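You operate a simulated robot arm through the tools that you are given. There is no shell and no other tool. Be economical: measure what you need, move in short steps, check, and stop when the job is done.

You run a simulated robot arm. Do the job below in one go: nothing can be reset, and whatever is moved stays where it is left.

TASK
Take the pale peg block and put it on the pale seat. Open the right drawer, take the rubber block on the top of the brown bench and put it away in the inside of the right drawer and shut the drawer again. Put one of the corner blocks from the top of the brown bench on the top of the sanding table. Take the big orange block on the top of the brown bench and put it away on the top of the paper-covered bench. Shut the white sliding lid. Close the left counter drawer. Shut the middle counter drawer. Put the curved block on the top of the chest lid away on the top of the packing table. Put the blue steel block from the top of the grey bench on the top of the chest lid. Take the green peg and leave it on top of the beige extra-long wooden block on the top of the paper-covered bench. Fetch the template from the top of the pine bench and set it on the top of the paper-covered bench. Take the black tray and put it on the oak panel. The order is free.

The check looks at the end state, three seconds after you hand in, the way a careful person would. Anything else that was tipped, shoved, dropped, spilled or broken makes it a failure. Lids that push on must go on centred and level and be pressed home; caps that screw on are set level and turned clockwise until they are tight.

THE ROBOT
A 7-joint arm with a vacuum gripper on a trunk, on a base that drives. Base frame: it is fixed to the floor where the robot stands at the start and does not move with it; the origin is under the middle of the robot, x ahead of it, y to its left, z up; the surface under the hand at the start is at about z = 0.8. Lengths are in m, angles in rad, forces in N, time in s.
Its first joint turns from -2.897 to 2.897 rad. Places, roughly: big orange block (30x8x8 cm) [0.9, -0.7, 0.8]; black tray (17x13x4 cm) [-2.3, 2.6, 0.9]; blue steel block (4x5x4 cm) [0.8, 1.7, 0.8]; corner block (5x5x3 cm) [0.8, -0.4, 0.8]; corner block (6x6x3 cm) [0.9, -0.3, 0.8]; curved block (18x6x5 cm) [1.5, 1.5, 0.5]; extra-long wooden block (23x6x4 cm) [-2.5, 3.5, 0.9]; green peg (4x4x6 cm) [0.1, 3.7, 0.9]; inside of the right drawer [0.7, -2.5, 0.7]; left counter drawer [1.7, 0, 0.7]; middle counter drawer [1.6, 0.4, 0.7]; oak panel [-2.5, 2.25, 1]; pale peg block (5x5x4 cm) [0.5, -0.1, 0.8]; pale seat (22x22x3 cm) [3.3, 3.5, 0.8]; right drawer [0.7, -2.5, 0.7]; rubber block (4x6x4 cm) [0.8, -0.3, 0.8]; template (15x11x2 cm) [-0.1, 4.2, 0.9]; top of the chest lid [1.5, 1.4, 0.5]; top of the packing table [3.2, 1.1, 0.8]; top of the paper-covered bench [-2.7, 2.9, 0.9]; top of the sanding table [3.3, -1.5, 0.9]; white sliding lid [0.7, -1.2, 0.9]. Payload 1.06 kg.
Tool frame: the origin (TCP) lies in the middle of the cups' lips, and z points out of the cups. The gripper has 1 cup of 0.024 m across, covering 0.024 by 0.024 m (tool x, y); the bellows give 0.008 m. With the vacuum on, a cup seals on a smooth face that it is pressed against (1 to 4 N); it does not hold porous or soft things. The pull reaches 23 N.
Orientation is told as [roll, pitch, yaw] about the base's x, y, z axes, in that order, counted from this pose: with the cups facing straight down, the tool's x points along the base's -x, its y along +y and its z along -z.

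THE INTERFACE
- The arm moves only by the tool apply_moves. Its argument "deltas" is text: rows parted by semicolons, each of 7 numbers parted by spaces: the turn, a rotation vector about the base's x, y, z in rad, then the shift along the base's x, y, z in m, then the vacuum: 1 switches it on, 0 off. In form: ax ay az x y z vacuum; .... A call has 1 to 8 rows; each row is the pose to reach, as a shift and turn from the pose commanded when the call began. A row lasts 0.2 s, in which the tool goes at most 0.05 m and 0.15 rad; a call with a longer step from one row to the next is refused whole, and so is a gripper value outside its range. A pose out of reach is approached as far as the arm can. The call stops where the force on the tool passes 40 N (or 10 N more than at its start, if that is more) or the arm is blocked; 0.2 s more then pass. The pull builds up within a second once a cup has sealed. Time passes only in rows, and 0.2 s behind the last, so rows that repeat a pose give it time. It gives the time, the measured TCP pose, the force on the tool (base axes) and the pull of the vacuum at its end, in the units of the frame above (readings bear some noise), with the torque about the TCP (base axes, N m) and any sound that the robot's microphone picked up, and new pictures: "views" is both (left out), scene, wrist or none.
- Cameras (640 x 400 px; columns grow to the right, rows downward): "scene" is now at [0.1596, 0.1542, 1.4755]; the picture's right is [-0.69, -0.73, 0.00], its down [-0.50, 0.47, -0.72] and it looks along [0.53, -0.50, -0.69] (base axes); focal length 294 px, centre (320, 200). "wrist" rides on the gripper at [0.078, 0.019, -0.096] in the tool frame; the picture's right is [-0.24, 0.97, 0.00], its down [-0.71, -0.17, -0.68] and it looks along [-0.67, -0.16, 0.73] (tool axes); focal length 243 px, centre (320, 200).
- roll_base(legs): drives the robot by 1 to 6 legs, each [ahead, left, turn to the left] in m, m and rad, along the robot's own axes; the way and the turn of a leg run together, so that a leg with both is an arc; at most 1.5 m and 3.142 rad a leg. The arm and the cameras ride along, it lands a little off, and it stops where it bumps. It gives what a move gives, and a new picture of the scene camera.
- turn_head(pan, tilt): turns the head with the scene camera to pan (to the left, within 2.094 rad either way) and tilt (down, from -0.506 to 1.204), counted from straight ahead of the robot. It gives what a move gives, and a new picture of the scene camera.
- point_at(camera, pixels): for up to 12 pixels [column, row] of the newest picture of that camera ("zoom" is the newest enlarged one), the place [x, y, z] in the base frame of the surface seen there, good to about 0.003 m. No time passes.
- inspect(camera, box): a new picture of the part [left, top, right, bottom] of that camera's present view, enlarged. No time passes.
- sign_off(): hands the job in; it is judged then, once.

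Go step by step. Measure first, check grasps and placings, and put right what went wrong. The budget is 371 turns and 360 pictures, counting those below and the enlarged ones. Unless the task says otherwise, let go and move clear before handing in, and close with one line.

The tools are called after "Emit:" by a JSON object that holds its "api" and its "payload". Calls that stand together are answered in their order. apply_moves: Moves the arm, as the interface text tells. Its arguments: {"type":"object","properties":{"deltas":{"type":"string"},"views":{"type":"string","enum":["both","scene","wrist","none"]}},"required":["deltas"]} The other tools are called the same way: roll_base (legs) drives the base; turn_head (pan, tilt) turns the head that bears the scene camera; point_at (camera, pixels) gives the place of the surface under pixels of a picture; inspect (camera, box) takes an enlarged picture of a part of a camera's view; sign_off () hands the job in.

At the start:

```text
time: 0.0
tool_pos: [0.6621, -0.2507, 1.1198]
tool_rot: [0.001, 0.0, -0.001]
contact_force: [-0.2, 0.5, -0.8]
ft_torque: [0.0, 0.0, -0.05]
pull: 0.1
robot x, y, heading: [0.0003, -0.0028, -0.001]
head pan, tilt: [-0.756, 0.763]
```

scene: 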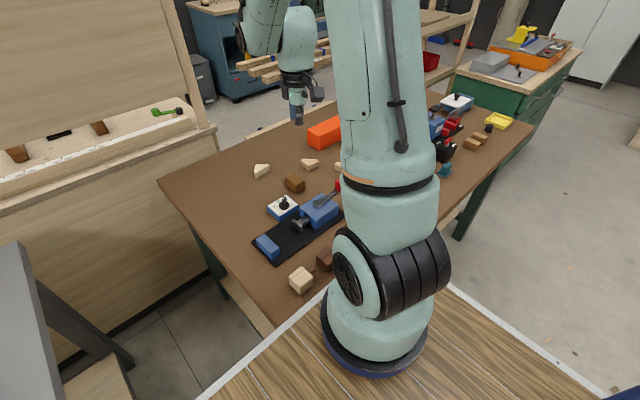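
wrist: 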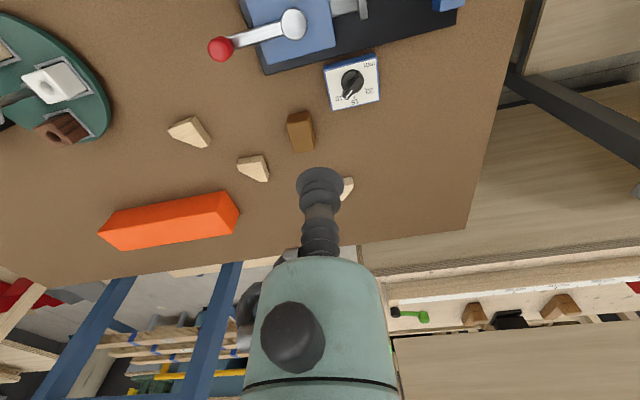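

The scene picture shows the brown bench, with the pale peg block near (300,280) and the orange block near (325,130). I'll look round first to learn the layout.

Emit:
{"api": "turn_head", "payload": {"pan": 0.0, "tilt": 0.5}}

Emit:
{"api": "turn_head", "payload": {"pan": 1.2, "tilt": 0.4}}

Emit:
{"api": "turn_head", "payload": {"pan": 2.09, "tilt": 0.4}}

Emit:
{"api": "turn_head", "payload": {"pan": -1.3, "tilt": 0.5}}

```text
time: 1.1
tool_pos: [0.6626, -0.2504, 1.1202]
tool_rot: [-0.002, 0.0, 0.001]
contact_force: [0.1, -0.8, 0.0]
ft_torque: [0.01, -0.01, 0.0]
pull: 0.1
robot x, y, heading: [-0.0016, 0.0016, -0.002]
head pan, tilt: [0.0, 0.499]
```

scene: 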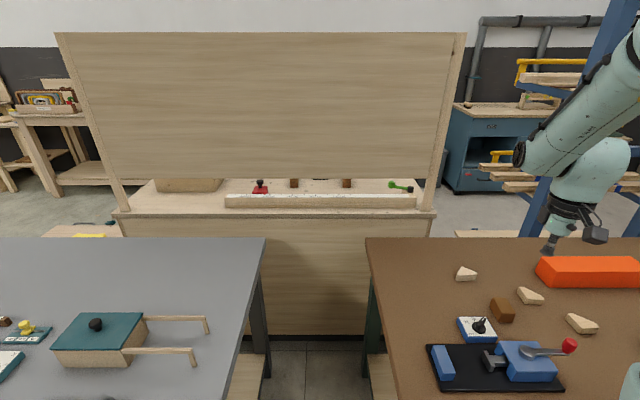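

```text
time: 2.5
tool_pos: [0.6611, -0.25, 1.1197]
tool_rot: [0.002, -0.001, 0.0]
contact_force: [-1.0, 0.0, -0.4]
ft_torque: [0.01, -0.01, 0.03]
pull: 0.1
robot x, y, heading: [-0.0004, 0.0029, -0.002]
head pan, tilt: [1.201, 0.4]
```

scene: 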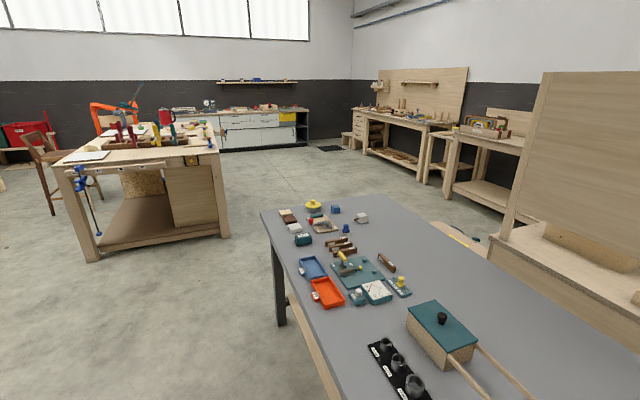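

```text
time: 3.7
tool_pos: [0.662, -0.2503, 1.1187]
tool_rot: [-0.001, 0.001, 0.0]
contact_force: [0.1, 0.2, -0.3]
ft_torque: [0.0, -0.01, -0.02]
pull: 0.0
robot x, y, heading: [0.0001, 0.0008, 0.003]
head pan, tilt: [2.089, 0.4]
```

scene: 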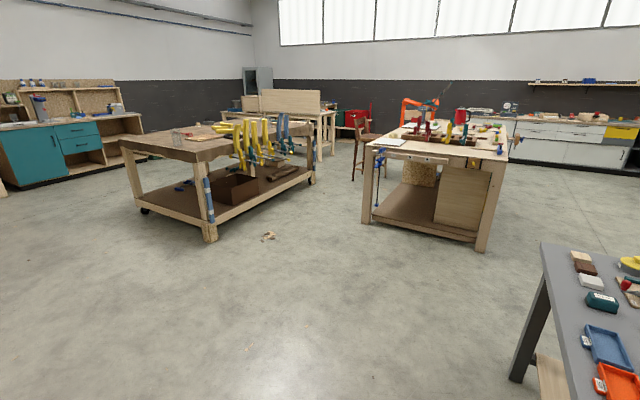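

```text
time: 6.5
tool_pos: [0.6623, -0.2508, 1.1201]
tool_rot: [0.001, 0.0, 0.001]
contact_force: [-0.1, 0.4, 0.2]
ft_torque: [0.0, 0.02, -0.02]
pull: 0.0
robot x, y, heading: [0.0016, 0.0008, -0.001]
head pan, tilt: [-1.3, 0.499]
```

scene: 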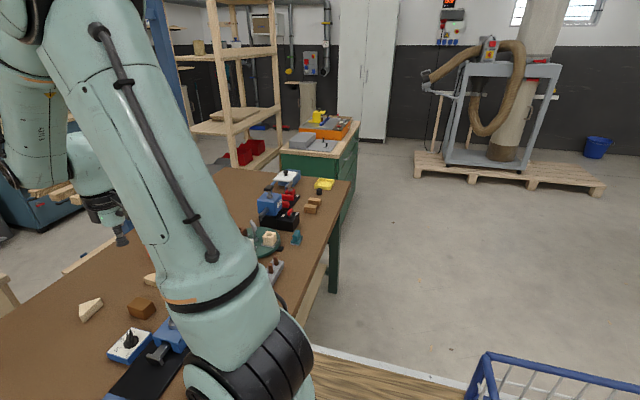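

The benches and rooms are mapped roughly; the drawers of the counter seem to face +x. I'll look down at the robot's own deck and then at the brown bench closely.

Emit:
{"api": "turn_head", "payload": {"pan": -2.0, "tilt": 1.0}}

Emit:
{"api": "turn_head", "payload": {"pan": -0.5, "tilt": 0.8}}

```text
time: 7.6
tool_pos: [0.662, -0.2496, 1.119]
tool_rot: [0.0, 0.0, 0.0]
contact_force: [0.0, 0.3, 0.4]
ft_torque: [0.01, -0.01, 0.0]
pull: 0.0
robot x, y, heading: [0.0001, -0.0014, -0.006]
head pan, tilt: [-2.0, 1.0]
```

scene: 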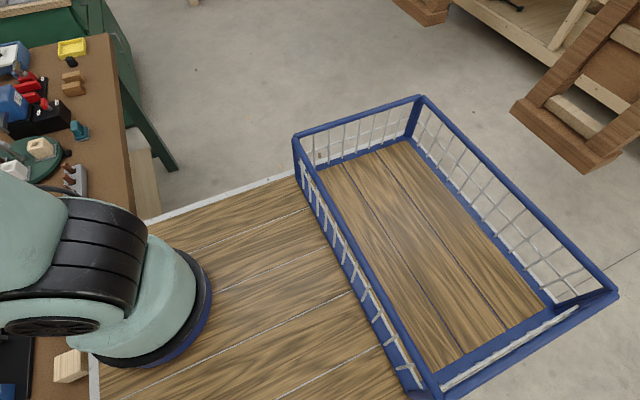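

```text
time: 9.2
tool_pos: [0.6627, -0.2494, 1.119]
tool_rot: [0.001, 0.0, 0.0]
contact_force: [-0.5, 0.2, 0.8]
ft_torque: [-0.03, 0.0, -0.01]
pull: 0.3
robot x, y, heading: [0.002, -0.0047, 0.002]
head pan, tilt: [-0.499, 0.799]
```

scene: 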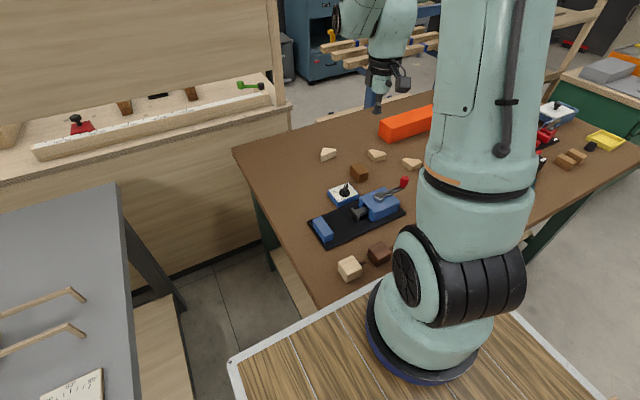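

The pale peg block is at (349,267) and the three wedge-like corner blocks at (328,154), (376,155), (411,163), rubber block candidates at (359,173) or (379,252). I'll measure them.

Emit:
{"api": "inspect", "payload": {"camera": "scene", "box": [230, 90, 450, 300]}}

Emit:
{"api": "point_at", "payload": {"camera": "scene", "pixels": [[348, 263], [378, 248], [359, 170], [328, 152], [376, 154], [411, 162], [400, 120], [233, 361], [435, 385], [540, 320], [235, 150], [640, 170]]}}

```text
1.90 times, centred on (340, 195) of scene
```

zoom: 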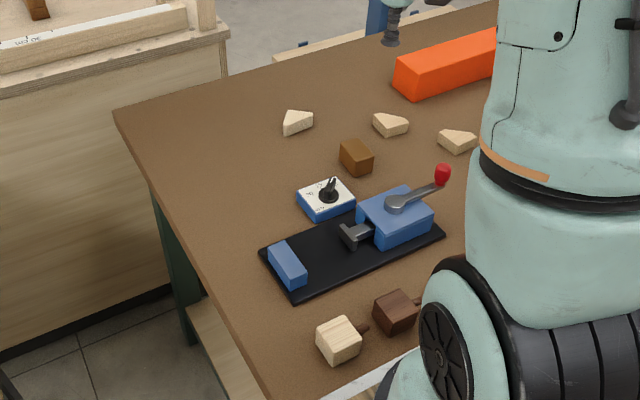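

```text
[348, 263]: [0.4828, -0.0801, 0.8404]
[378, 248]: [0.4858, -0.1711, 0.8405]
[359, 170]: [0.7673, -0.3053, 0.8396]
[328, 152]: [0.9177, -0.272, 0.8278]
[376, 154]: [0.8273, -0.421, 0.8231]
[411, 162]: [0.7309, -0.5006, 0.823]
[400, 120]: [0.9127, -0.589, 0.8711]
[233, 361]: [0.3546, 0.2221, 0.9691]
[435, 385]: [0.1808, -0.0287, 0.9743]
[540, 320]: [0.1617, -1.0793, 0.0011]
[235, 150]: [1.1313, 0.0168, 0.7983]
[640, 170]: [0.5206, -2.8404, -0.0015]
```

Deck and block positions are clear now. First I'll strafe right along the bench to look at the sliding lid and the right drawer's cabinet.

Emit:
{"api": "roll_base", "payload": {"legs": [[-0.1, -0.6, 0], [0, -0.6, 0]]}}

Emit:
{"api": "turn_head", "payload": {"pan": 0.3, "tilt": 0.8}}

Emit:
{"api": "turn_head", "payload": {"pan": -1.1, "tilt": 0.6}}

```text
time: 15.6
tool_pos: [0.569, -1.4443, 1.1204]
tool_rot: [0.0, 0.0, 0.006]
contact_force: [-0.1, -0.5, 0.3]
ft_torque: [0.03, 0.0, 0.0]
pull: 0.0
robot x, y, heading: [-0.0922, -1.1992, 0.008]
head pan, tilt: [-0.499, 0.799]
```

scene: 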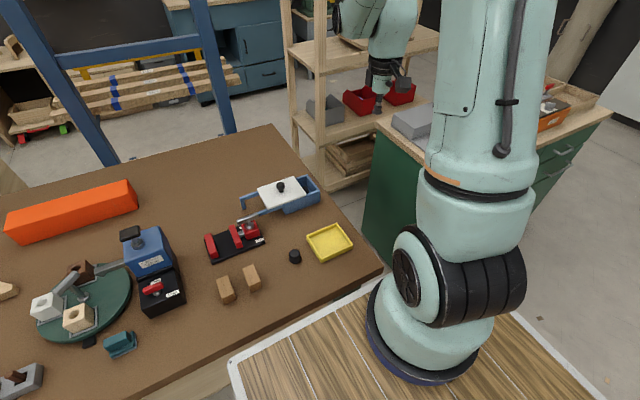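

```text
time: 16.8
tool_pos: [0.5692, -1.4432, 1.1202]
tool_rot: [0.0, 0.0, 0.007]
contact_force: [0.8, 0.3, -0.6]
ft_torque: [0.02, 0.01, 0.02]
pull: 0.1
robot x, y, heading: [-0.1002, -1.1996, 0.011]
head pan, tilt: [0.3, 0.799]
```

scene: 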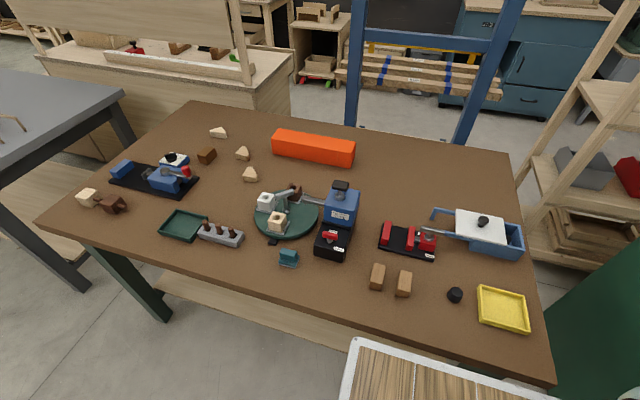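

```text
time: 18.3
tool_pos: [0.5691, -1.4446, 1.1197]
tool_rot: [0.0, 0.0, 0.007]
contact_force: [0.5, 1.0, -0.3]
ft_torque: [0.03, 0.01, 0.0]
pull: 0.0
robot x, y, heading: [-0.0933, -1.1974, 0.009]
head pan, tilt: [-1.1, 0.6]
```

scene: 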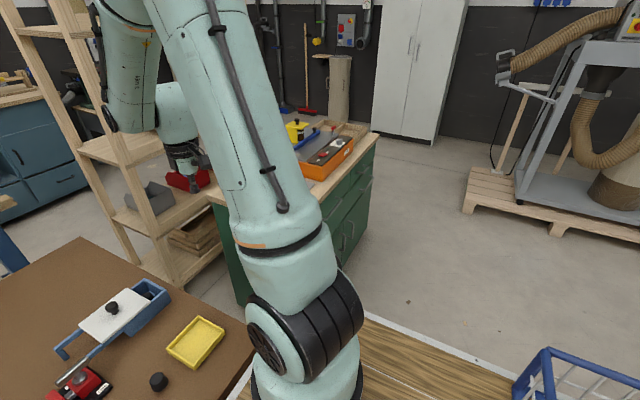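

The blue box with the white lid is at about (480,230) in the earlier view: the lid is slid out toward +y. I'll zoom in on it.

Emit:
{"api": "turn_head", "payload": {"pan": -0.1, "tilt": 0.8}}

Emit:
{"api": "inspect", "payload": {"camera": "scene", "box": [200, 130, 420, 270]}}

```text
time: 19.6
tool_pos: [0.569, -1.4449, 1.1182]
tool_rot: [0.0, 0.0, 0.008]
contact_force: [0.1, 0.8, -0.4]
ft_torque: [0.01, 0.03, 0.0]
pull: 0.1
robot x, y, heading: [-0.0935, -1.1966, 0.009]
head pan, tilt: [-0.099, 0.799]
```

scene: 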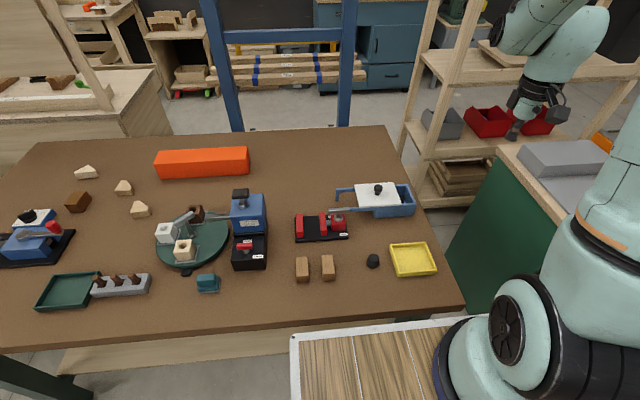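

```text
2.86 times, centred on (310, 200) of scene
```

zoom: 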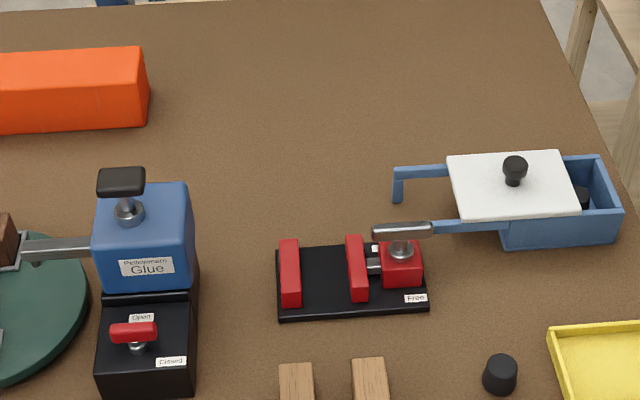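

The lid must slide about 5 cm toward -y. I'll measure lid corners, knob and box end.

Emit:
{"api": "point_at", "payload": {"camera": "zoom", "pixels": [[449, 160], [566, 154], [574, 211], [462, 219], [515, 166], [596, 162], [618, 212], [540, 195], [480, 195], [397, 172], [503, 240], [590, 190]]}}

```text
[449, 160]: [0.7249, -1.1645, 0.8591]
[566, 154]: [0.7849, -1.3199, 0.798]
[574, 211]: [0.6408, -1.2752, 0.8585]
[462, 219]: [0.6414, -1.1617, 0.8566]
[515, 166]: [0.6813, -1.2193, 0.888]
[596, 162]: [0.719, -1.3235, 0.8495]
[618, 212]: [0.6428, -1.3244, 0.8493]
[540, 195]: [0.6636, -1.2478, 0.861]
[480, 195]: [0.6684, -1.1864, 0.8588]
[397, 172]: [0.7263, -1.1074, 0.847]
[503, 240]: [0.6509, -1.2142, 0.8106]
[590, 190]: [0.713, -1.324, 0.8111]
```

The lid (z≈0.859) spans y −1.16…−1.275, the box's end is at y≈−1.325. I'll move above the lid's free part beside the knob.

Emit:
{"api": "apply_moves", "payload": {"deltas": "0 0 0 0.019 0.044 0 0; 0 0 0 0.038 0.088 0 0; 0 0 0 0.057 0.132 0 0; 0 0 0 0.076 0.176 0 0; 0 0 0 0.095 0.22 0 0; 0 0 0 0.114 0.262 0 0; 0 0 0 0.114 0.262 -0.05 0; 0 0 0 0.114 0.262 -0.1 0", "views": "none"}}

Emit:
{"api": "apply_moves", "payload": {"deltas": "0 0 0 0 0 -0.05 0; 0 0 0 0 0 -0.1 0; 0 0 0 0 0 -0.13 0; 0 0 0 0 0 -0.13 0", "views": "both"}}

```text
time: 21.4
tool_pos: [0.6814, -1.1827, 1.0185]
tool_rot: [-0.001, -0.001, 0.006]
contact_force: [-0.4, 0.1, 0.0]
ft_torque: [-0.02, -0.04, -0.01]
pull: 0.2
robot x, y, heading: [-0.0978, -1.2001, 0.006]
head pan, tilt: [-0.099, 0.799]
```

```text
time: 22.4
tool_pos: [0.6819, -1.1824, 0.8896]
tool_rot: [0.001, -0.001, 0.007]
contact_force: [0.4, -0.6, -0.3]
ft_torque: [0.03, 0.0, 0.02]
pull: 0.0
robot x, y, heading: [-0.0952, -1.1998, 0.008]
head pan, tilt: [-0.099, 0.799]
```

scene: 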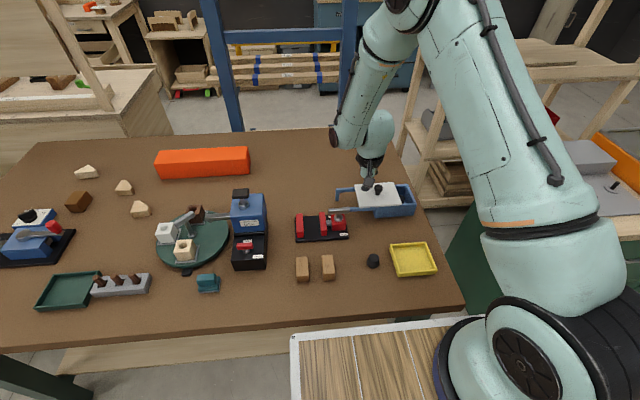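
wrist: 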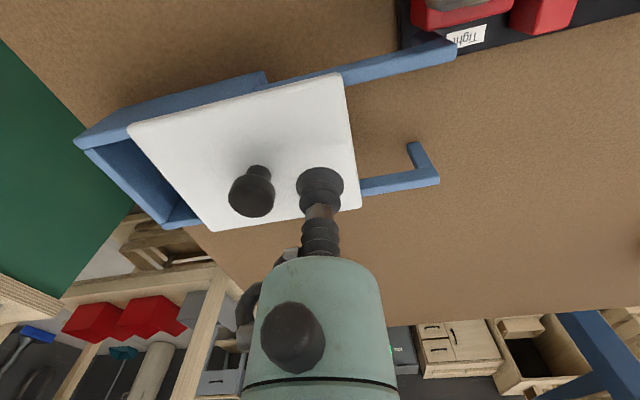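

The cup is above the lid clear of the knob. I'll lower with vacuum on.

Emit:
{"api": "apply_moves", "payload": {"deltas": "0 0 0 0 0 -0.02 1; 0 0 0 0 0 -0.03 1; 0 0 0 0 0 -0.034 1; 0 0 0 0 0 -0.034 1; 0 0 0 0 0 -0.034 1; 0 0 0 0 0 -0.034 1", "views": "none"}}

```text
time: 23.8
tool_pos: [0.6825, -1.1832, 0.8566]
tool_rot: [0.002, 0.0, 0.008]
contact_force: [4.8, -0.1, 7.9]
ft_torque: [0.0, 0.05, -0.04]
pull: 22.9
robot x, y, heading: [-0.095, -1.1991, 0.008]
head pan, tilt: [-0.099, 0.799]
```

Sealed (pull 22.9). I'll relieve the press a little and slide toward -y.

Emit:
{"api": "apply_moves", "payload": {"deltas": "0 0 0 0 0 0.002 1; 0 0 0 0 -0.01 0.002 1; 0 0 0 0 -0.02 0.002 1; 0 0 0 0 -0.03 0.002 1; 0 0 0 0 -0.04 0.002 1", "views": "both"}}

Emit:
{"api": "inspect", "payload": {"camera": "scene", "box": [310, 150, 450, 240]}}

```text
time: 25.0
tool_pos: [0.6825, -1.2233, 0.858]
tool_rot: [0.0, 0.002, 0.007]
contact_force: [-4.9, 0.4, -1.8]
ft_torque: [-0.01, -0.03, -0.13]
pull: 23.3
robot x, y, heading: [-0.0987, -1.2014, 0.008]
head pan, tilt: [-0.099, 0.799]
```

scene: 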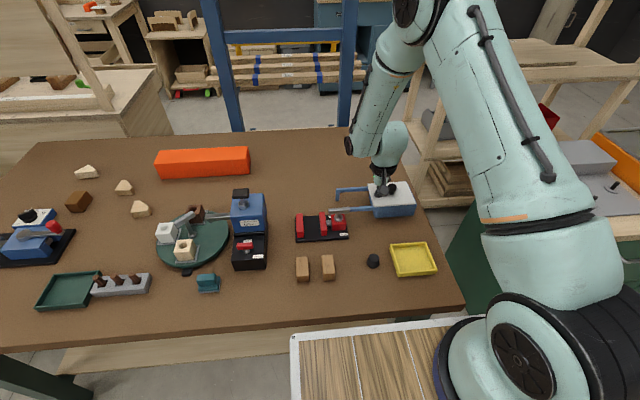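
wrist: 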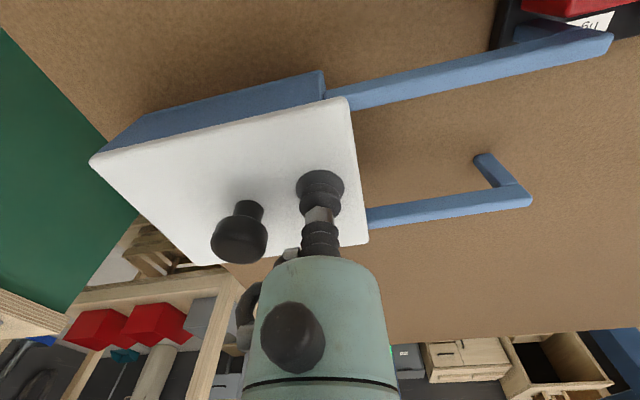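

```text
4.44 times, centred on (380, 195) of scene
```

zoom: 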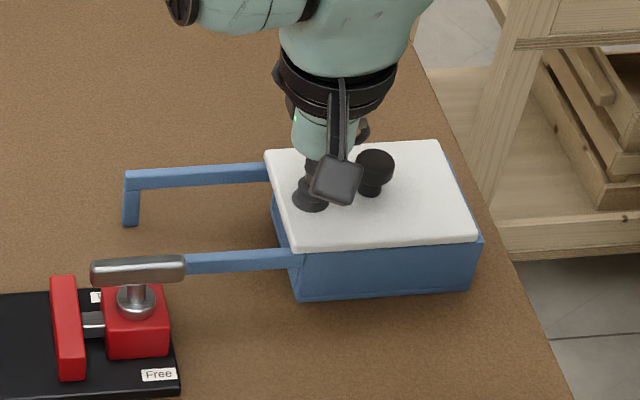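

The lid is nearly home; the box's end still shows a thin blue strip at (478,240). I'll continue in small steps until it stops.

Emit:
{"api": "apply_moves", "payload": {"deltas": "0 0 0 0 -0.003 0 1; 0 0 0 0 -0.006 0 1; 0 0 0 0 -0.009 0 1; 0 0 0 0 -0.012 0 1; 0 0 0 0 -0.012 0 1", "views": "scene"}}

Emit:
{"api": "inspect", "payload": {"camera": "scene", "box": [310, 150, 450, 240]}}

```text
time: 26.2
tool_pos: [0.6823, -1.2332, 0.8571]
tool_rot: [0.0, -0.002, 0.008]
contact_force: [-2.1, 11.7, 3.5]
ft_torque: [-0.1, 0.01, -0.01]
pull: 22.7
robot x, y, heading: [-0.0947, -1.1994, 0.007]
head pan, tilt: [-0.099, 0.799]
```

scene: 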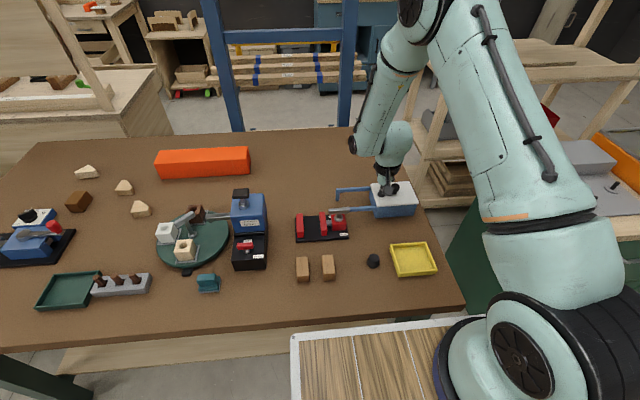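

```text
4.44 times, centred on (380, 195) of scene
```

zoom: 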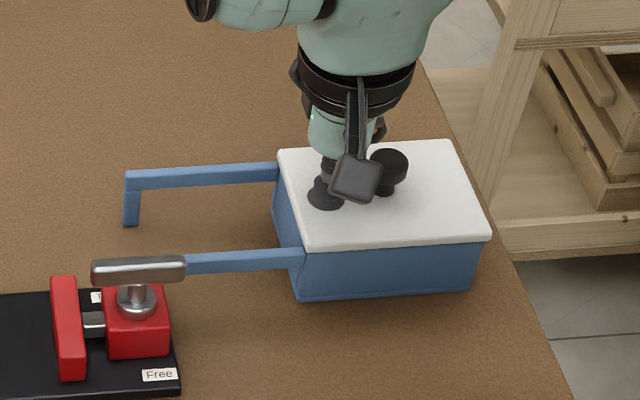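

The lid hit its stop (11.7 N) and covers the box; the box has not moved. I'll release and rise.

Emit:
{"api": "apply_moves", "payload": {"deltas": "0 0 0 0 0.001 0 0; 0 0 0 0 0.001 0 0; 0 0 0 0 0.001 0 0; 0 0 0 0 0.001 0.01 0; 0 0 0 0 0.001 0.05 0; 0 0 0 0 0.001 0.1 0; 0 0 0 0 0.001 0.15 0; 0 0 0 0 0.001 0.2 0", "views": "scene"}}

Emit:
{"api": "inspect", "payload": {"camera": "scene", "box": [310, 150, 450, 240]}}

```text
time: 28.0
tool_pos: [0.6829, -1.2348, 1.0583]
tool_rot: [0.001, 0.003, 0.005]
contact_force: [0.2, 0.2, -0.6]
ft_torque: [0.03, 0.03, -0.02]
pull: 0.0
robot x, y, heading: [-0.0948, -1.1993, 0.006]
head pan, tilt: [-0.099, 0.799]
```

scene: 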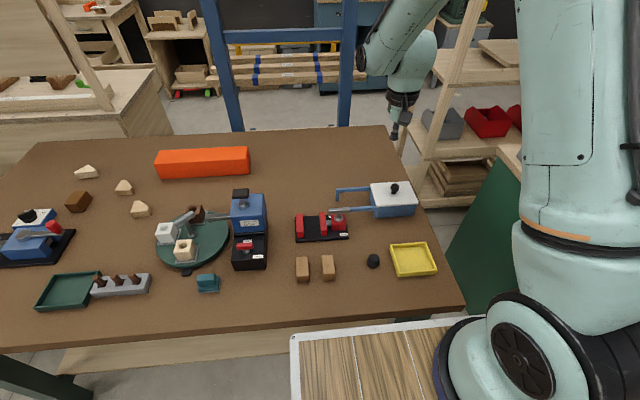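

```text
4.44 times, centred on (380, 195) of scene
```

zoom: 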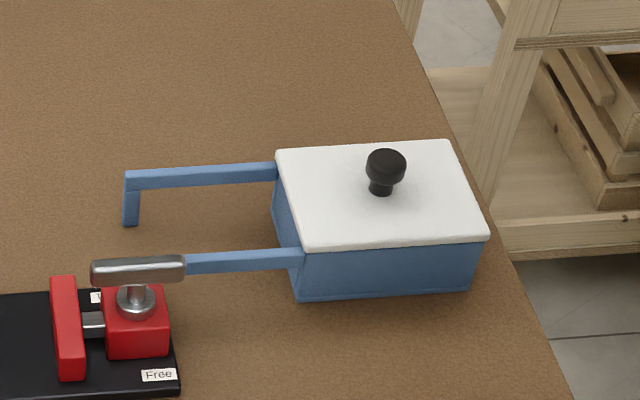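

Lid shut. Next I'll back off and strafe right to face the green cabinet with the drawers.

Emit:
{"api": "apply_moves", "payload": {"deltas": "0 0 0 -0.03 0 0.04 0; 0 0 0 -0.07 0 0.07 0; 0 0 0 -0.11 0 0.1 0; 0 0 0 -0.15 0 0.12 0", "views": "none"}}

Emit:
{"api": "roll_base", "payload": {"legs": [[-0.4, 0, 0], [0, -1.2, 0]]}}

Emit:
{"api": "turn_head", "payload": {"pan": 0.0, "tilt": 0.6}}

```text
time: 29.0
tool_pos: [0.533, -1.2354, 1.1771]
tool_rot: [0.0, 0.001, 0.006]
contact_force: [-0.1, 0.0, -0.2]
ft_torque: [0.0, 0.02, -0.04]
pull: 0.1
robot x, y, heading: [-0.0904, -1.1986, 0.003]
head pan, tilt: [-0.099, 0.799]
```

```text
time: 37.1
tool_pos: [0.1366, -2.4479, 1.1781]
tool_rot: [0.001, 0.0, -0.004]
contact_force: [0.2, -0.2, 0.1]
ft_torque: [-0.01, -0.02, 0.01]
pull: 0.1
robot x, y, heading: [-0.4875, -2.4007, -0.006]
head pan, tilt: [-0.099, 0.799]
```

scene: 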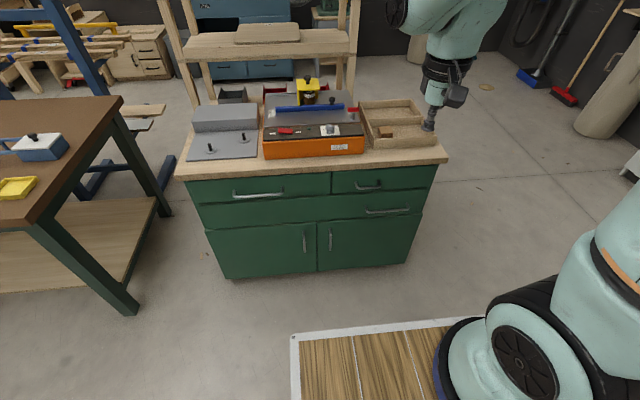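

```text
time: 37.9
tool_pos: [0.1367, -2.4472, 1.1775]
tool_rot: [0.002, 0.001, -0.002]
contact_force: [0.3, 0.4, -0.1]
ft_torque: [-0.01, -0.03, -0.01]
pull: 0.0
robot x, y, heading: [-0.4914, -2.4022, -0.001]
head pan, tilt: [0.0, 0.6]
```

scene: 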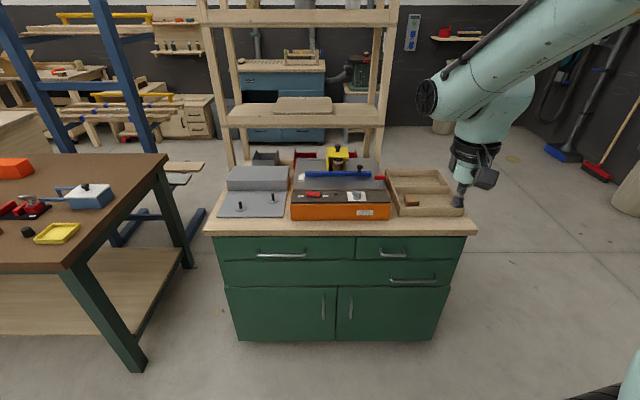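

Emit:
{"api": "inspect", "payload": {"camera": "scene", "box": [200, 210, 480, 350]}}

Emit:
{"api": "point_at", "payload": {"camera": "scene", "pixels": [[390, 242], [378, 255], [405, 254], [392, 254], [358, 240], [450, 240], [412, 281], [409, 268], [365, 235], [440, 255], [205, 232], [475, 232]]}}

```text
2.29 times, centred on (340, 280) of scene
```

zoom: 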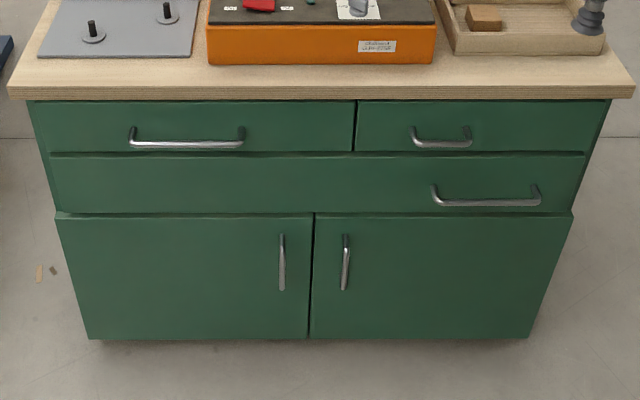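

```text
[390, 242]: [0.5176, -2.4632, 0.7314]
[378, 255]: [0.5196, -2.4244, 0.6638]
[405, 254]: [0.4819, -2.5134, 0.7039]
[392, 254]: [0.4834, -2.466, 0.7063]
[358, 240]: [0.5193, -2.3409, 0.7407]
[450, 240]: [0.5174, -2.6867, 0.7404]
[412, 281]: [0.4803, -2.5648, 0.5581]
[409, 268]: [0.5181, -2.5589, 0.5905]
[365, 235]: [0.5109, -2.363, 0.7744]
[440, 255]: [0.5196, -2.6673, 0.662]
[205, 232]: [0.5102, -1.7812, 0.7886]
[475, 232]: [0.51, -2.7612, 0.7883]
```

The right drawer's front is the top-right panel: x≈0.518, y −2.34…−2.69, with its handle around y −2.42…−2.51, z≈0.705. I'll turn the tool to face +x, then approach beside the handle.

Emit:
{"api": "apply_moves", "payload": {"deltas": "0 -0.15 0 0.01 -0.01 0 0; 0 -0.3 0 0.02 -0.02 0 0; 0 -0.45 0 0.03 -0.03 0 0; 0 -0.6 0 0.04 -0.04 0 0; 0 -0.75 0 0.05 -0.05 0 0; 0 -0.9 0 0.06 -0.06 0 0; 0 -1.05 0 0.07 -0.07 0 0; 0 -1.2 0 0.08 -0.08 0 0", "views": "none"}}

Emit:
{"api": "apply_moves", "payload": {"deltas": "0 -0.15 0 0.01 -0.01 -0.02 0; 0 -0.3 0 0.02 -0.02 -0.05 0; 0 -0.371 0 0.02 -0.03 -0.1 0; 0 -0.371 0 0.02 -0.03 -0.15 0", "views": "both"}}

```text
time: 39.7
tool_pos: [0.2172, -2.5233, 1.1792]
tool_rot: [0.003, -1.201, -0.002]
contact_force: [0.7, 1.5, -0.2]
ft_torque: [-0.04, 0.01, -0.04]
pull: 0.1
out of reach, approached as far as the arm can: row 7
robot x, y, heading: [-0.4939, -2.4011, -0.004]
head pan, tilt: [0.0, 0.6]
```

```text
refused: row 3 steps farther than a row can; nothing moved
```

The tool is now at pitch −1.2; my last call had a step too long. I'll finish the turn and lower.

Emit:
{"api": "apply_moves", "payload": {"deltas": "0 -0.15 0 0.01 -0.01 -0.02 0; 0 -0.3 0 0.02 -0.02 -0.05 0; 0 -0.371 0 0.02 -0.02 -0.095 0; 0 -0.371 0 0.02 -0.02 -0.14 0; 0 -0.371 0 0.02 -0.02 -0.14 0", "views": "both"}}

```text
time: 40.9
tool_pos: [0.2383, -2.5483, 1.0379]
tool_rot: [2.002, -1.569, -2.005]
contact_force: [-0.5, 0.1, 0.7]
ft_torque: [0.01, 0.03, 0.05]
pull: 0.0
out of reach, approached as far as the arm can: row 3
robot x, y, heading: [-0.4923, -2.4049, -0.002]
head pan, tilt: [0.0, 0.6]
```

scene: 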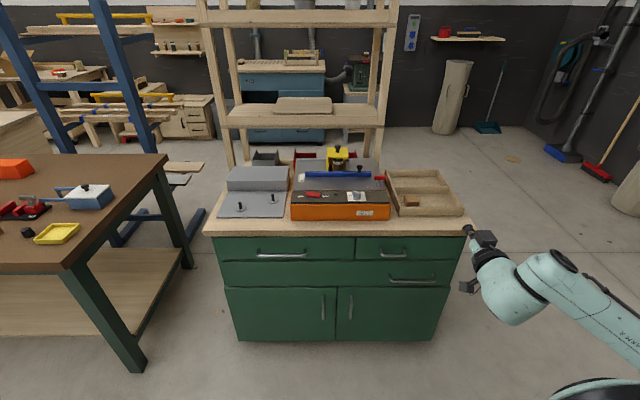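
wrist: 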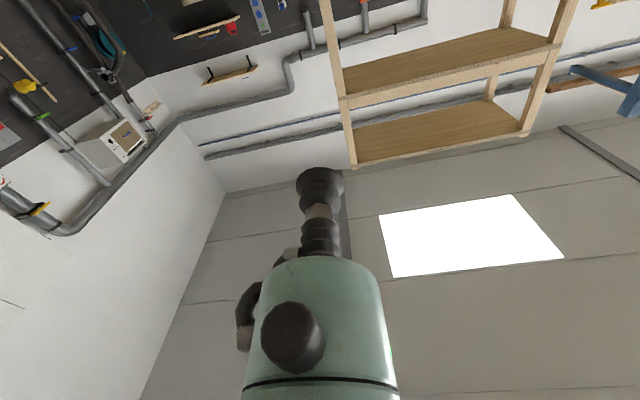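

Tool faces +x now. I'll lower it to z≈0.715, clear of the cabinet.

Emit:
{"api": "apply_moves", "payload": {"deltas": "0 0 0 0 0 -0.048 0; 0 0 0 0 0 -0.096 0; 0 0 0 0 0 -0.144 0; 0 0 0 0 0 -0.192 0; 0 0 0 0 0 -0.24 0; 0 0 0 0 -0.01 -0.285 0; 0 0 0 0 -0.015 -0.318 0; 0 0 0 0 -0.015 -0.318 0", "views": "both"}}

```text
time: 42.7
tool_pos: [0.2367, -2.562, 0.7188]
tool_rot: [1.677, -1.567, -1.678]
contact_force: [-0.9, 0.5, 0.4]
ft_torque: [0.01, 0.02, 0.0]
pull: 0.0
robot x, y, heading: [-0.4913, -2.4068, -0.006]
head pan, tilt: [0.0, 0.6]
```

scene: 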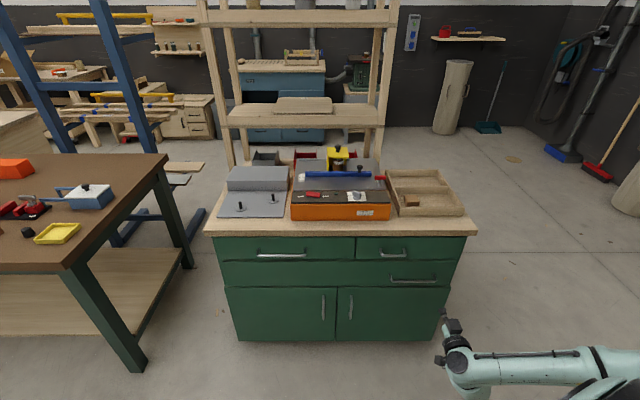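
wrist: 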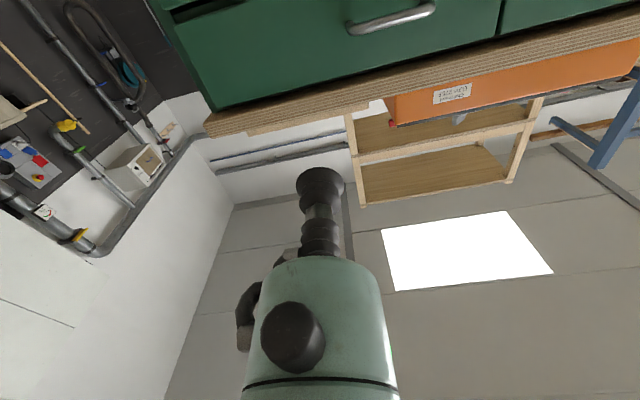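

Pose good. I'll roll ahead 0.24 m so the cup stands 4 cm off the drawer front.

Emit:
{"api": "roll_base", "payload": {"legs": [[0.23, 0, 0]]}}

Emit:
{"api": "apply_moves", "payload": {"deltas": "0 0 0 0 0 0 1", "views": "wrist"}}

```text
time: 44.4
tool_pos: [0.4659, -2.5615, 0.7207]
tool_rot: [1.596, -1.567, -1.595]
contact_force: [-0.5, -0.7, 0.3]
ft_torque: [0.0, 0.02, 0.03]
pull: 0.1
robot x, y, heading: [-0.2597, -2.4045, -0.002]
head pan, tilt: [0.0, 0.6]
```

scene: 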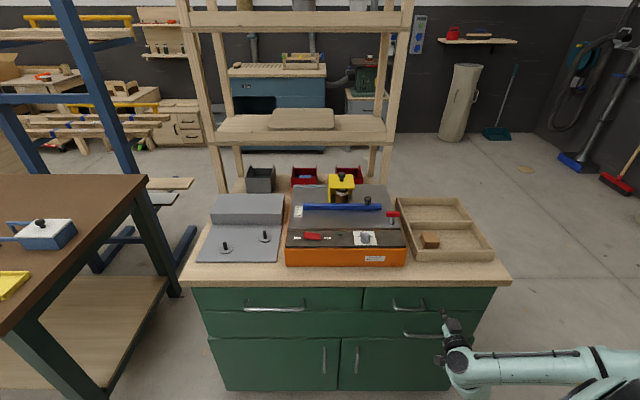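

```text
time: 44.8
tool_pos: [0.4676, -2.5608, 0.7197]
tool_rot: [1.594, -1.567, -1.591]
contact_force: [0.7, 0.5, 0.1]
ft_torque: [0.0, 0.02, 0.01]
pull: 0.1
robot x, y, heading: [-0.266, -2.4055, -0.001]
head pan, tilt: [0.0, 0.6]
```

wrist: 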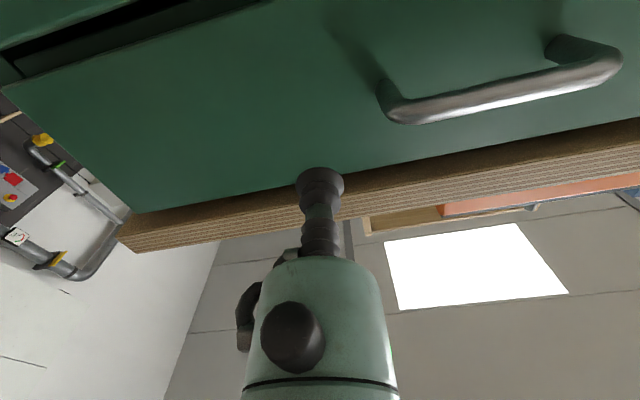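

The cup faces the bare green front right of the handle (320,180). I'll press on with vacuum.

Emit:
{"api": "apply_moves", "payload": {"deltas": "0 0 0 0.03 0 0 1; 0 0 0 0.045 0 0 1; 0 0 0 0.05 0 0 1; 0 0 0 0.053 0 0 1; 0 0 0 0.053 0 0 1; 0 0 0 0.053 0 0 1; 0 0 0 0.053 0 0 1", "views": "wrist"}}

```text
time: 46.4
tool_pos: [0.52, -2.5612, 0.7181]
tool_rot: [1.546, -1.566, -1.545]
contact_force: [-2.8, -0.7, -1.0]
ft_torque: [0.21, -0.02, -0.05]
pull: 23.1
robot x, y, heading: [-0.2605, -2.405, -0.002]
head pan, tilt: [0.0, 0.6]
```

wrist: 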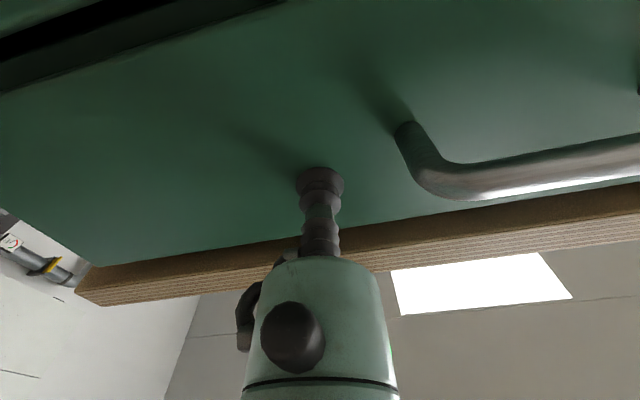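

Sealed (23 N). I'll back the base 0.26 m to pull the drawer open.

Emit:
{"api": "roll_base", "payload": {"legs": [[-0.1, 0, 0], [-0.16, 0, 0]]}}

```text
time: 48.6
tool_pos: [0.2556, -2.5589, 0.7194]
tool_rot: [1.561, -1.565, -1.555]
contact_force: [0.4, -0.8, -0.3]
ft_torque: [0.02, -0.01, -0.03]
pull: 0.1
robot x, y, heading: [-0.5287, -2.4026, -0.001]
head pan, tilt: [0.0, 0.6]
```

scene: 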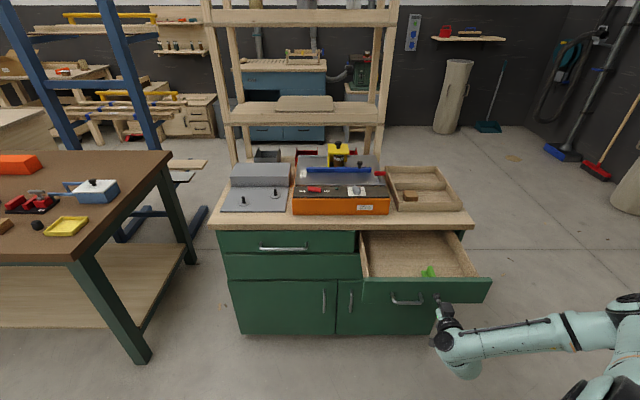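

The drawer is open (the seal let go at its stop). I'll measure it and look inside.

Emit:
{"api": "inspect", "payload": {"camera": "scene", "box": [350, 220, 500, 310]}}

Emit:
{"api": "point_at", "payload": {"camera": "scene", "pixels": [[364, 279], [490, 280], [365, 275], [470, 274], [400, 265], [430, 270], [366, 240], [455, 250]]}}

```text
4.27 times, centred on (425, 265) of scene
```

zoom: 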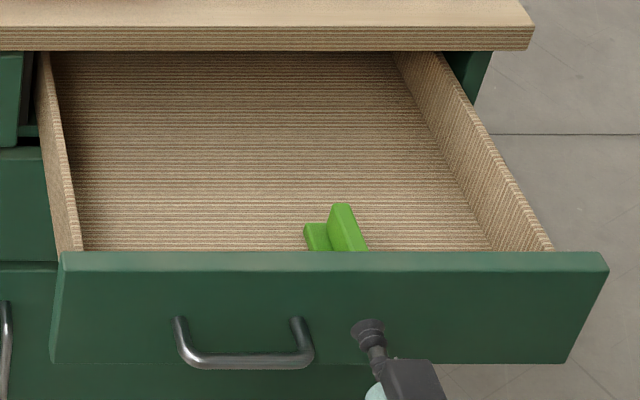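

```text
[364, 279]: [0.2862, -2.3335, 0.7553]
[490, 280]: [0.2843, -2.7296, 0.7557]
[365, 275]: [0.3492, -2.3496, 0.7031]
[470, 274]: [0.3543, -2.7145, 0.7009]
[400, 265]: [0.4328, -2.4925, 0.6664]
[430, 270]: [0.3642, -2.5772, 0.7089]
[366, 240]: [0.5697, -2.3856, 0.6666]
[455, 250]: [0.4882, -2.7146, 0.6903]
```

Drawer open by 0.236 m, floor z≈0.667, a green thing near the front at (0.36,−2.58). I'll raise the tool and turn it down again.

Emit:
{"api": "apply_moves", "payload": {"deltas": "0 0 0 -0.02 0 0.045 0; 0 0 0 -0.02 0 0.09 0; 0 0 0 -0.02 0 0.135 0; 0 0 0 -0.02 0 0.18 0; 0 0 0 -0.02 0.01 0.22 0; 0 0 0 -0.02 0.01 0.265 0; 0 0 0 -0.02 0.01 0.31 0; 0 0.15 0 -0.02 0.01 0.355 0", "views": "none"}}

Emit:
{"api": "apply_moves", "payload": {"deltas": "0 0.15 0 0 0 0.03 0; 0 0.3 0 0 0 0.06 0; 0 0.45 0 0 0 0.08 0; 0 0.6 0 0 0 0.08 0; 0 0.75 0 0 0 0.08 0; 0 0.9 0 0 0 0.08 0; 0 1.05 0 0 0 0.08 0; 0 1.2 0 0 0 0.08 0", "views": "none"}}

Emit:
{"api": "apply_moves", "payload": {"deltas": "0 0.15 0 0 0 0.0 0; 0 0.221 0 0 0 0 0; 0 0.221 0 0 0 0 0", "views": "scene"}}

```text
time: 50.4
tool_pos: [0.2355, -2.5507, 1.0746]
tool_rot: [0.041, -1.42, -0.04]
contact_force: [0.7, -1.2, -0.6]
ft_torque: [-0.01, -0.03, 0.02]
pull: 0.0
robot x, y, heading: [-0.526, -2.4058, -0.001]
head pan, tilt: [0.0, 0.6]
```

```text
time: 52.2
tool_pos: [0.2361, -2.5489, 1.1547]
tool_rot: [0.006, -0.217, -0.005]
contact_force: [0.6, 0.7, -0.3]
ft_torque: [0.02, -0.02, -0.01]
pull: 0.0
robot x, y, heading: [-0.5241, -2.4044, -0.001]
head pan, tilt: [0.0, 0.6]
```

```text
time: 53.0
tool_pos: [0.2355, -2.55, 1.1544]
tool_rot: [0.004, 0.001, -0.003]
contact_force: [-0.6, 0.3, -0.5]
ft_torque: [0.01, 0.02, 0.01]
pull: 0.0
robot x, y, heading: [-0.524, -2.4025, 0.004]
head pan, tilt: [0.0, 0.6]
```

scene: 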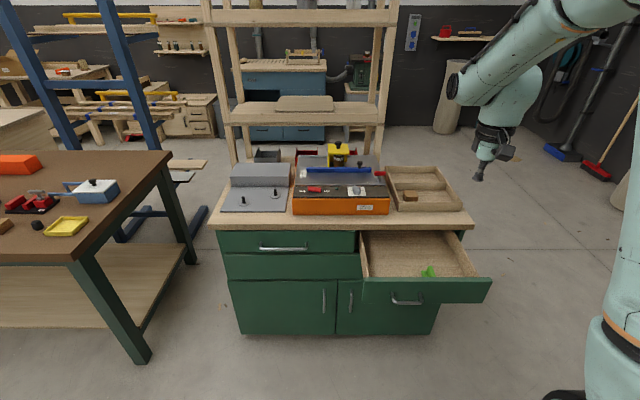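

I'll drive back to the brown bench for the rubber block.

Emit:
{"api": "roll_base", "payload": {"legs": [[0, 1.2, 0], [0, 1.05, 0], [0.45, 0, 0]]}}

Emit:
{"api": "turn_head", "payload": {"pan": -0.25, "tilt": 0.8}}

```text
time: 66.3
tool_pos: [0.6807, -0.3213, 1.1541]
tool_rot: [0.003, 0.0, -0.007]
contact_force: [-0.1, 0.0, 0.4]
ft_torque: [0.0, -0.05, 0.02]
pull: 0.0
robot x, y, heading: [-0.0828, -0.173, -0.008]
head pan, tilt: [0.0, 0.6]
```

scene: 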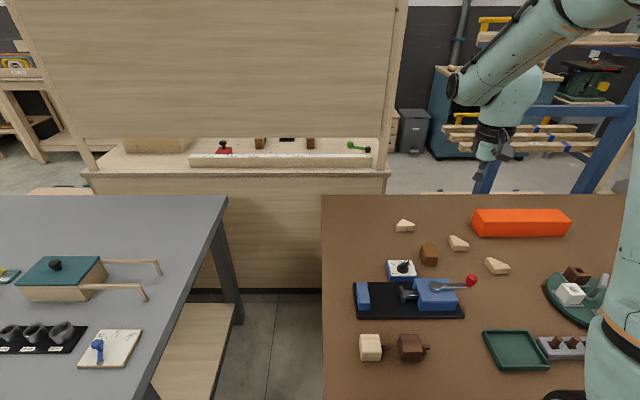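

```text
time: 67.1
tool_pos: [0.6801, -0.3222, 1.1537]
tool_rot: [0.002, 0.0, -0.009]
contact_force: [0.0, -0.3, -0.2]
ft_torque: [0.0, 0.0, 0.0]
pull: 0.1
robot x, y, heading: [-0.0806, -0.1731, -0.002]
head pan, tilt: [-0.25, 0.799]
```

scene: 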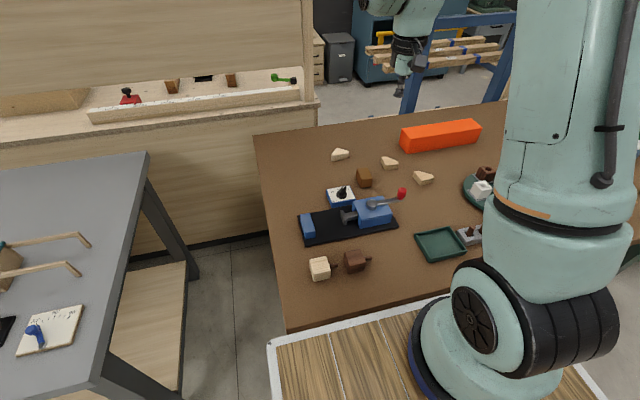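

Emit:
{"api": "inspect", "payload": {"camera": "scene", "box": [310, 130, 430, 210]}}

Emit:
{"api": "point_at", "payload": {"camera": "zoom", "pixels": [[260, 210], [295, 215], [245, 225], [275, 205], [280, 235], [285, 255], [155, 128], [415, 165], [605, 245]]}}

```text
5.00 times, centred on (370, 170) of scene
```

zoom: 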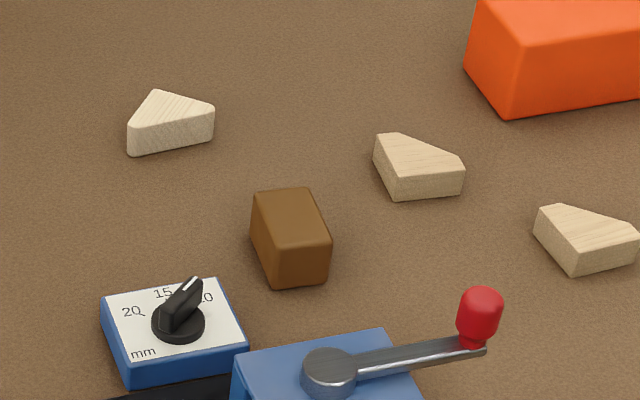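

```text
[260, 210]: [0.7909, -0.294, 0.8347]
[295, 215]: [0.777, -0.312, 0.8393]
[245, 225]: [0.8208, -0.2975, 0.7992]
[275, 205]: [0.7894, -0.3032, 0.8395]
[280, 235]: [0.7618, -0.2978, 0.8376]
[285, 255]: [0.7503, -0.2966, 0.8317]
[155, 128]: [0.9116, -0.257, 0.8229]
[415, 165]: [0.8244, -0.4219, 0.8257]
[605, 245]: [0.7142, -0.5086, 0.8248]
```

The rubber block's top centre is about (0.776,−0.310,0.839). I'll go over it, descend and press with vacuum.

Emit:
{"api": "apply_moves", "payload": {"deltas": "0 0 0 0.04 0.006 -0.02 0; 0 0 0 0.08 0.012 -0.045 0; 0 0 0 0.095 0.012 -0.09 0; 0 0 0 0.095 0.012 -0.135 0; 0 0 0 0.095 0.012 -0.18 0; 0 0 0 0.095 0.012 -0.225 0; 0 0 0 0.095 0.012 -0.27 1; 0 0 0 0.095 0.012 -0.295 1", "views": "wrist"}}

Emit:
{"api": "apply_moves", "payload": {"deltas": "0 0 0 0 0 -0.012 1; 0 0 0 0 0 -0.019 1; 0 0 0 0 0 -0.022 1; 0 0 0 0 0 -0.022 1; 0 0 0 0 0 -0.022 1; 0 0 0 0 0 -0.022 1", "views": "wrist"}}

```text
time: 68.9
tool_pos: [0.7756, -0.3101, 0.8599]
tool_rot: [0.004, 0.0, -0.009]
contact_force: [0.0, 1.1, -0.3]
ft_torque: [0.02, -0.04, 0.01]
pull: 0.2
robot x, y, heading: [-0.0811, -0.1746, -0.003]
head pan, tilt: [-0.25, 0.799]
```

wrist: 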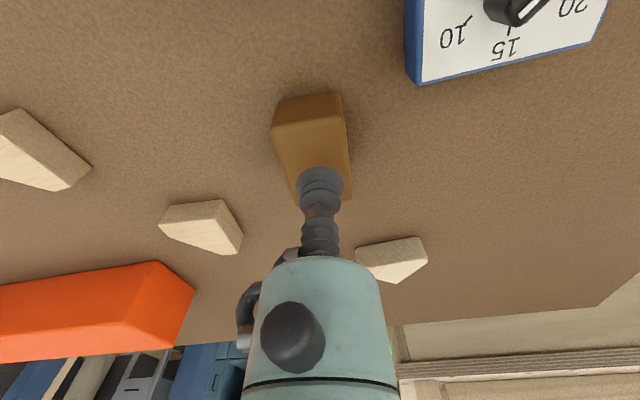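

```text
time: 70.3
tool_pos: [0.7754, -0.309, 0.8369]
tool_rot: [0.002, -0.004, -0.009]
contact_force: [2.5, 2.7, 9.3]
ft_torque: [-0.05, 0.04, 0.01]
pull: 22.9
robot x, y, heading: [-0.0819, -0.1726, -0.007]
head pan, tilt: [-0.25, 0.799]
```

wrist: 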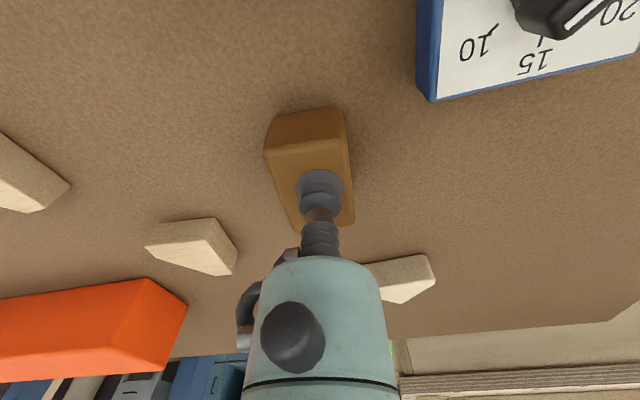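

Sealed at 22.9 N. Lifting, then driving to the open drawer.

Emit:
{"api": "apply_moves", "payload": {"deltas": "0 0 0 0 0 0.03 1; 0 0 0 0 0 0.08 1; 0 0 0 0 0 0.13 1; 0 0 0 0 0 0.18 1; 0 0 0 -0.02 0 0.225 1; 0 0 0 -0.04 0 0.27 1; 0 0 0 -0.06 0 0.31 1; 0 0 0 -0.09 0 0.32 1", "views": "wrist"}}

Emit:
{"api": "roll_base", "payload": {"legs": [[-0.45, 0, 0], [0, -1.1, 0], [0, -1.06, 0], [0.19, 0, 0]]}}

Emit:
{"api": "turn_head", "payload": {"pan": -0.25, "tilt": 0.8}}

```text
time: 72.1
tool_pos: [0.6853, -0.3093, 1.1575]
tool_rot: [0.003, -0.002, -0.008]
contact_force: [0.7, -0.3, -1.9]
ft_torque: [0.0, -0.01, -0.02]
pull: 22.7
robot x, y, heading: [-0.0804, -0.1721, -0.009]
head pan, tilt: [-0.25, 0.799]
```

wrist: 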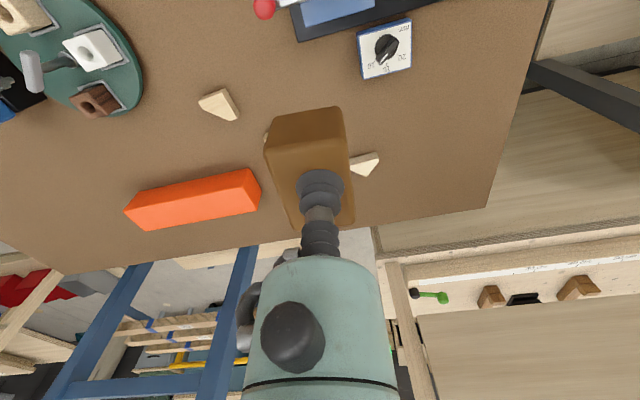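

```text
time: 86.2
tool_pos: [0.4302, -2.4719, 1.1585]
tool_rot: [0.003, -0.002, -0.007]
contact_force: [-0.9, 1.0, -1.0]
ft_torque: [0.03, 0.01, 0.01]
pull: 23.2
robot x, y, heading: [-0.3338, -2.3343, -0.005]
head pan, tilt: [-0.25, 0.799]
```

scene: 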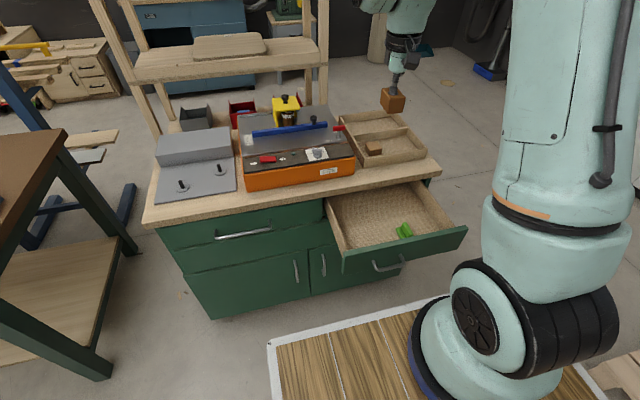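

```text
time: 86.8
tool_pos: [0.4303, -2.4723, 1.1581]
tool_rot: [0.004, 0.0, -0.007]
contact_force: [-0.3, 0.0, -0.6]
ft_torque: [-0.01, 0.01, -0.01]
pull: 22.8
robot x, y, heading: [-0.3388, -2.3382, -0.005]
head pan, tilt: [-0.25, 0.799]
```

scene: 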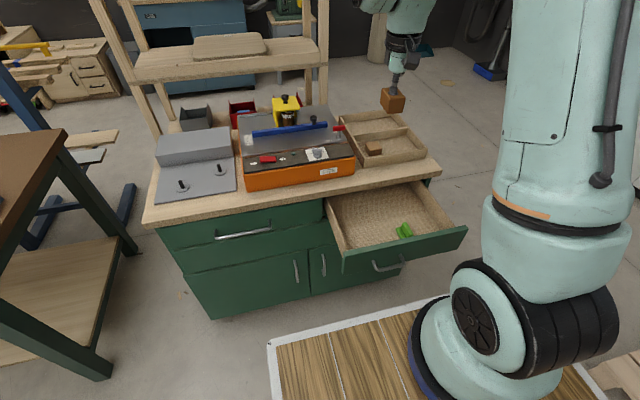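

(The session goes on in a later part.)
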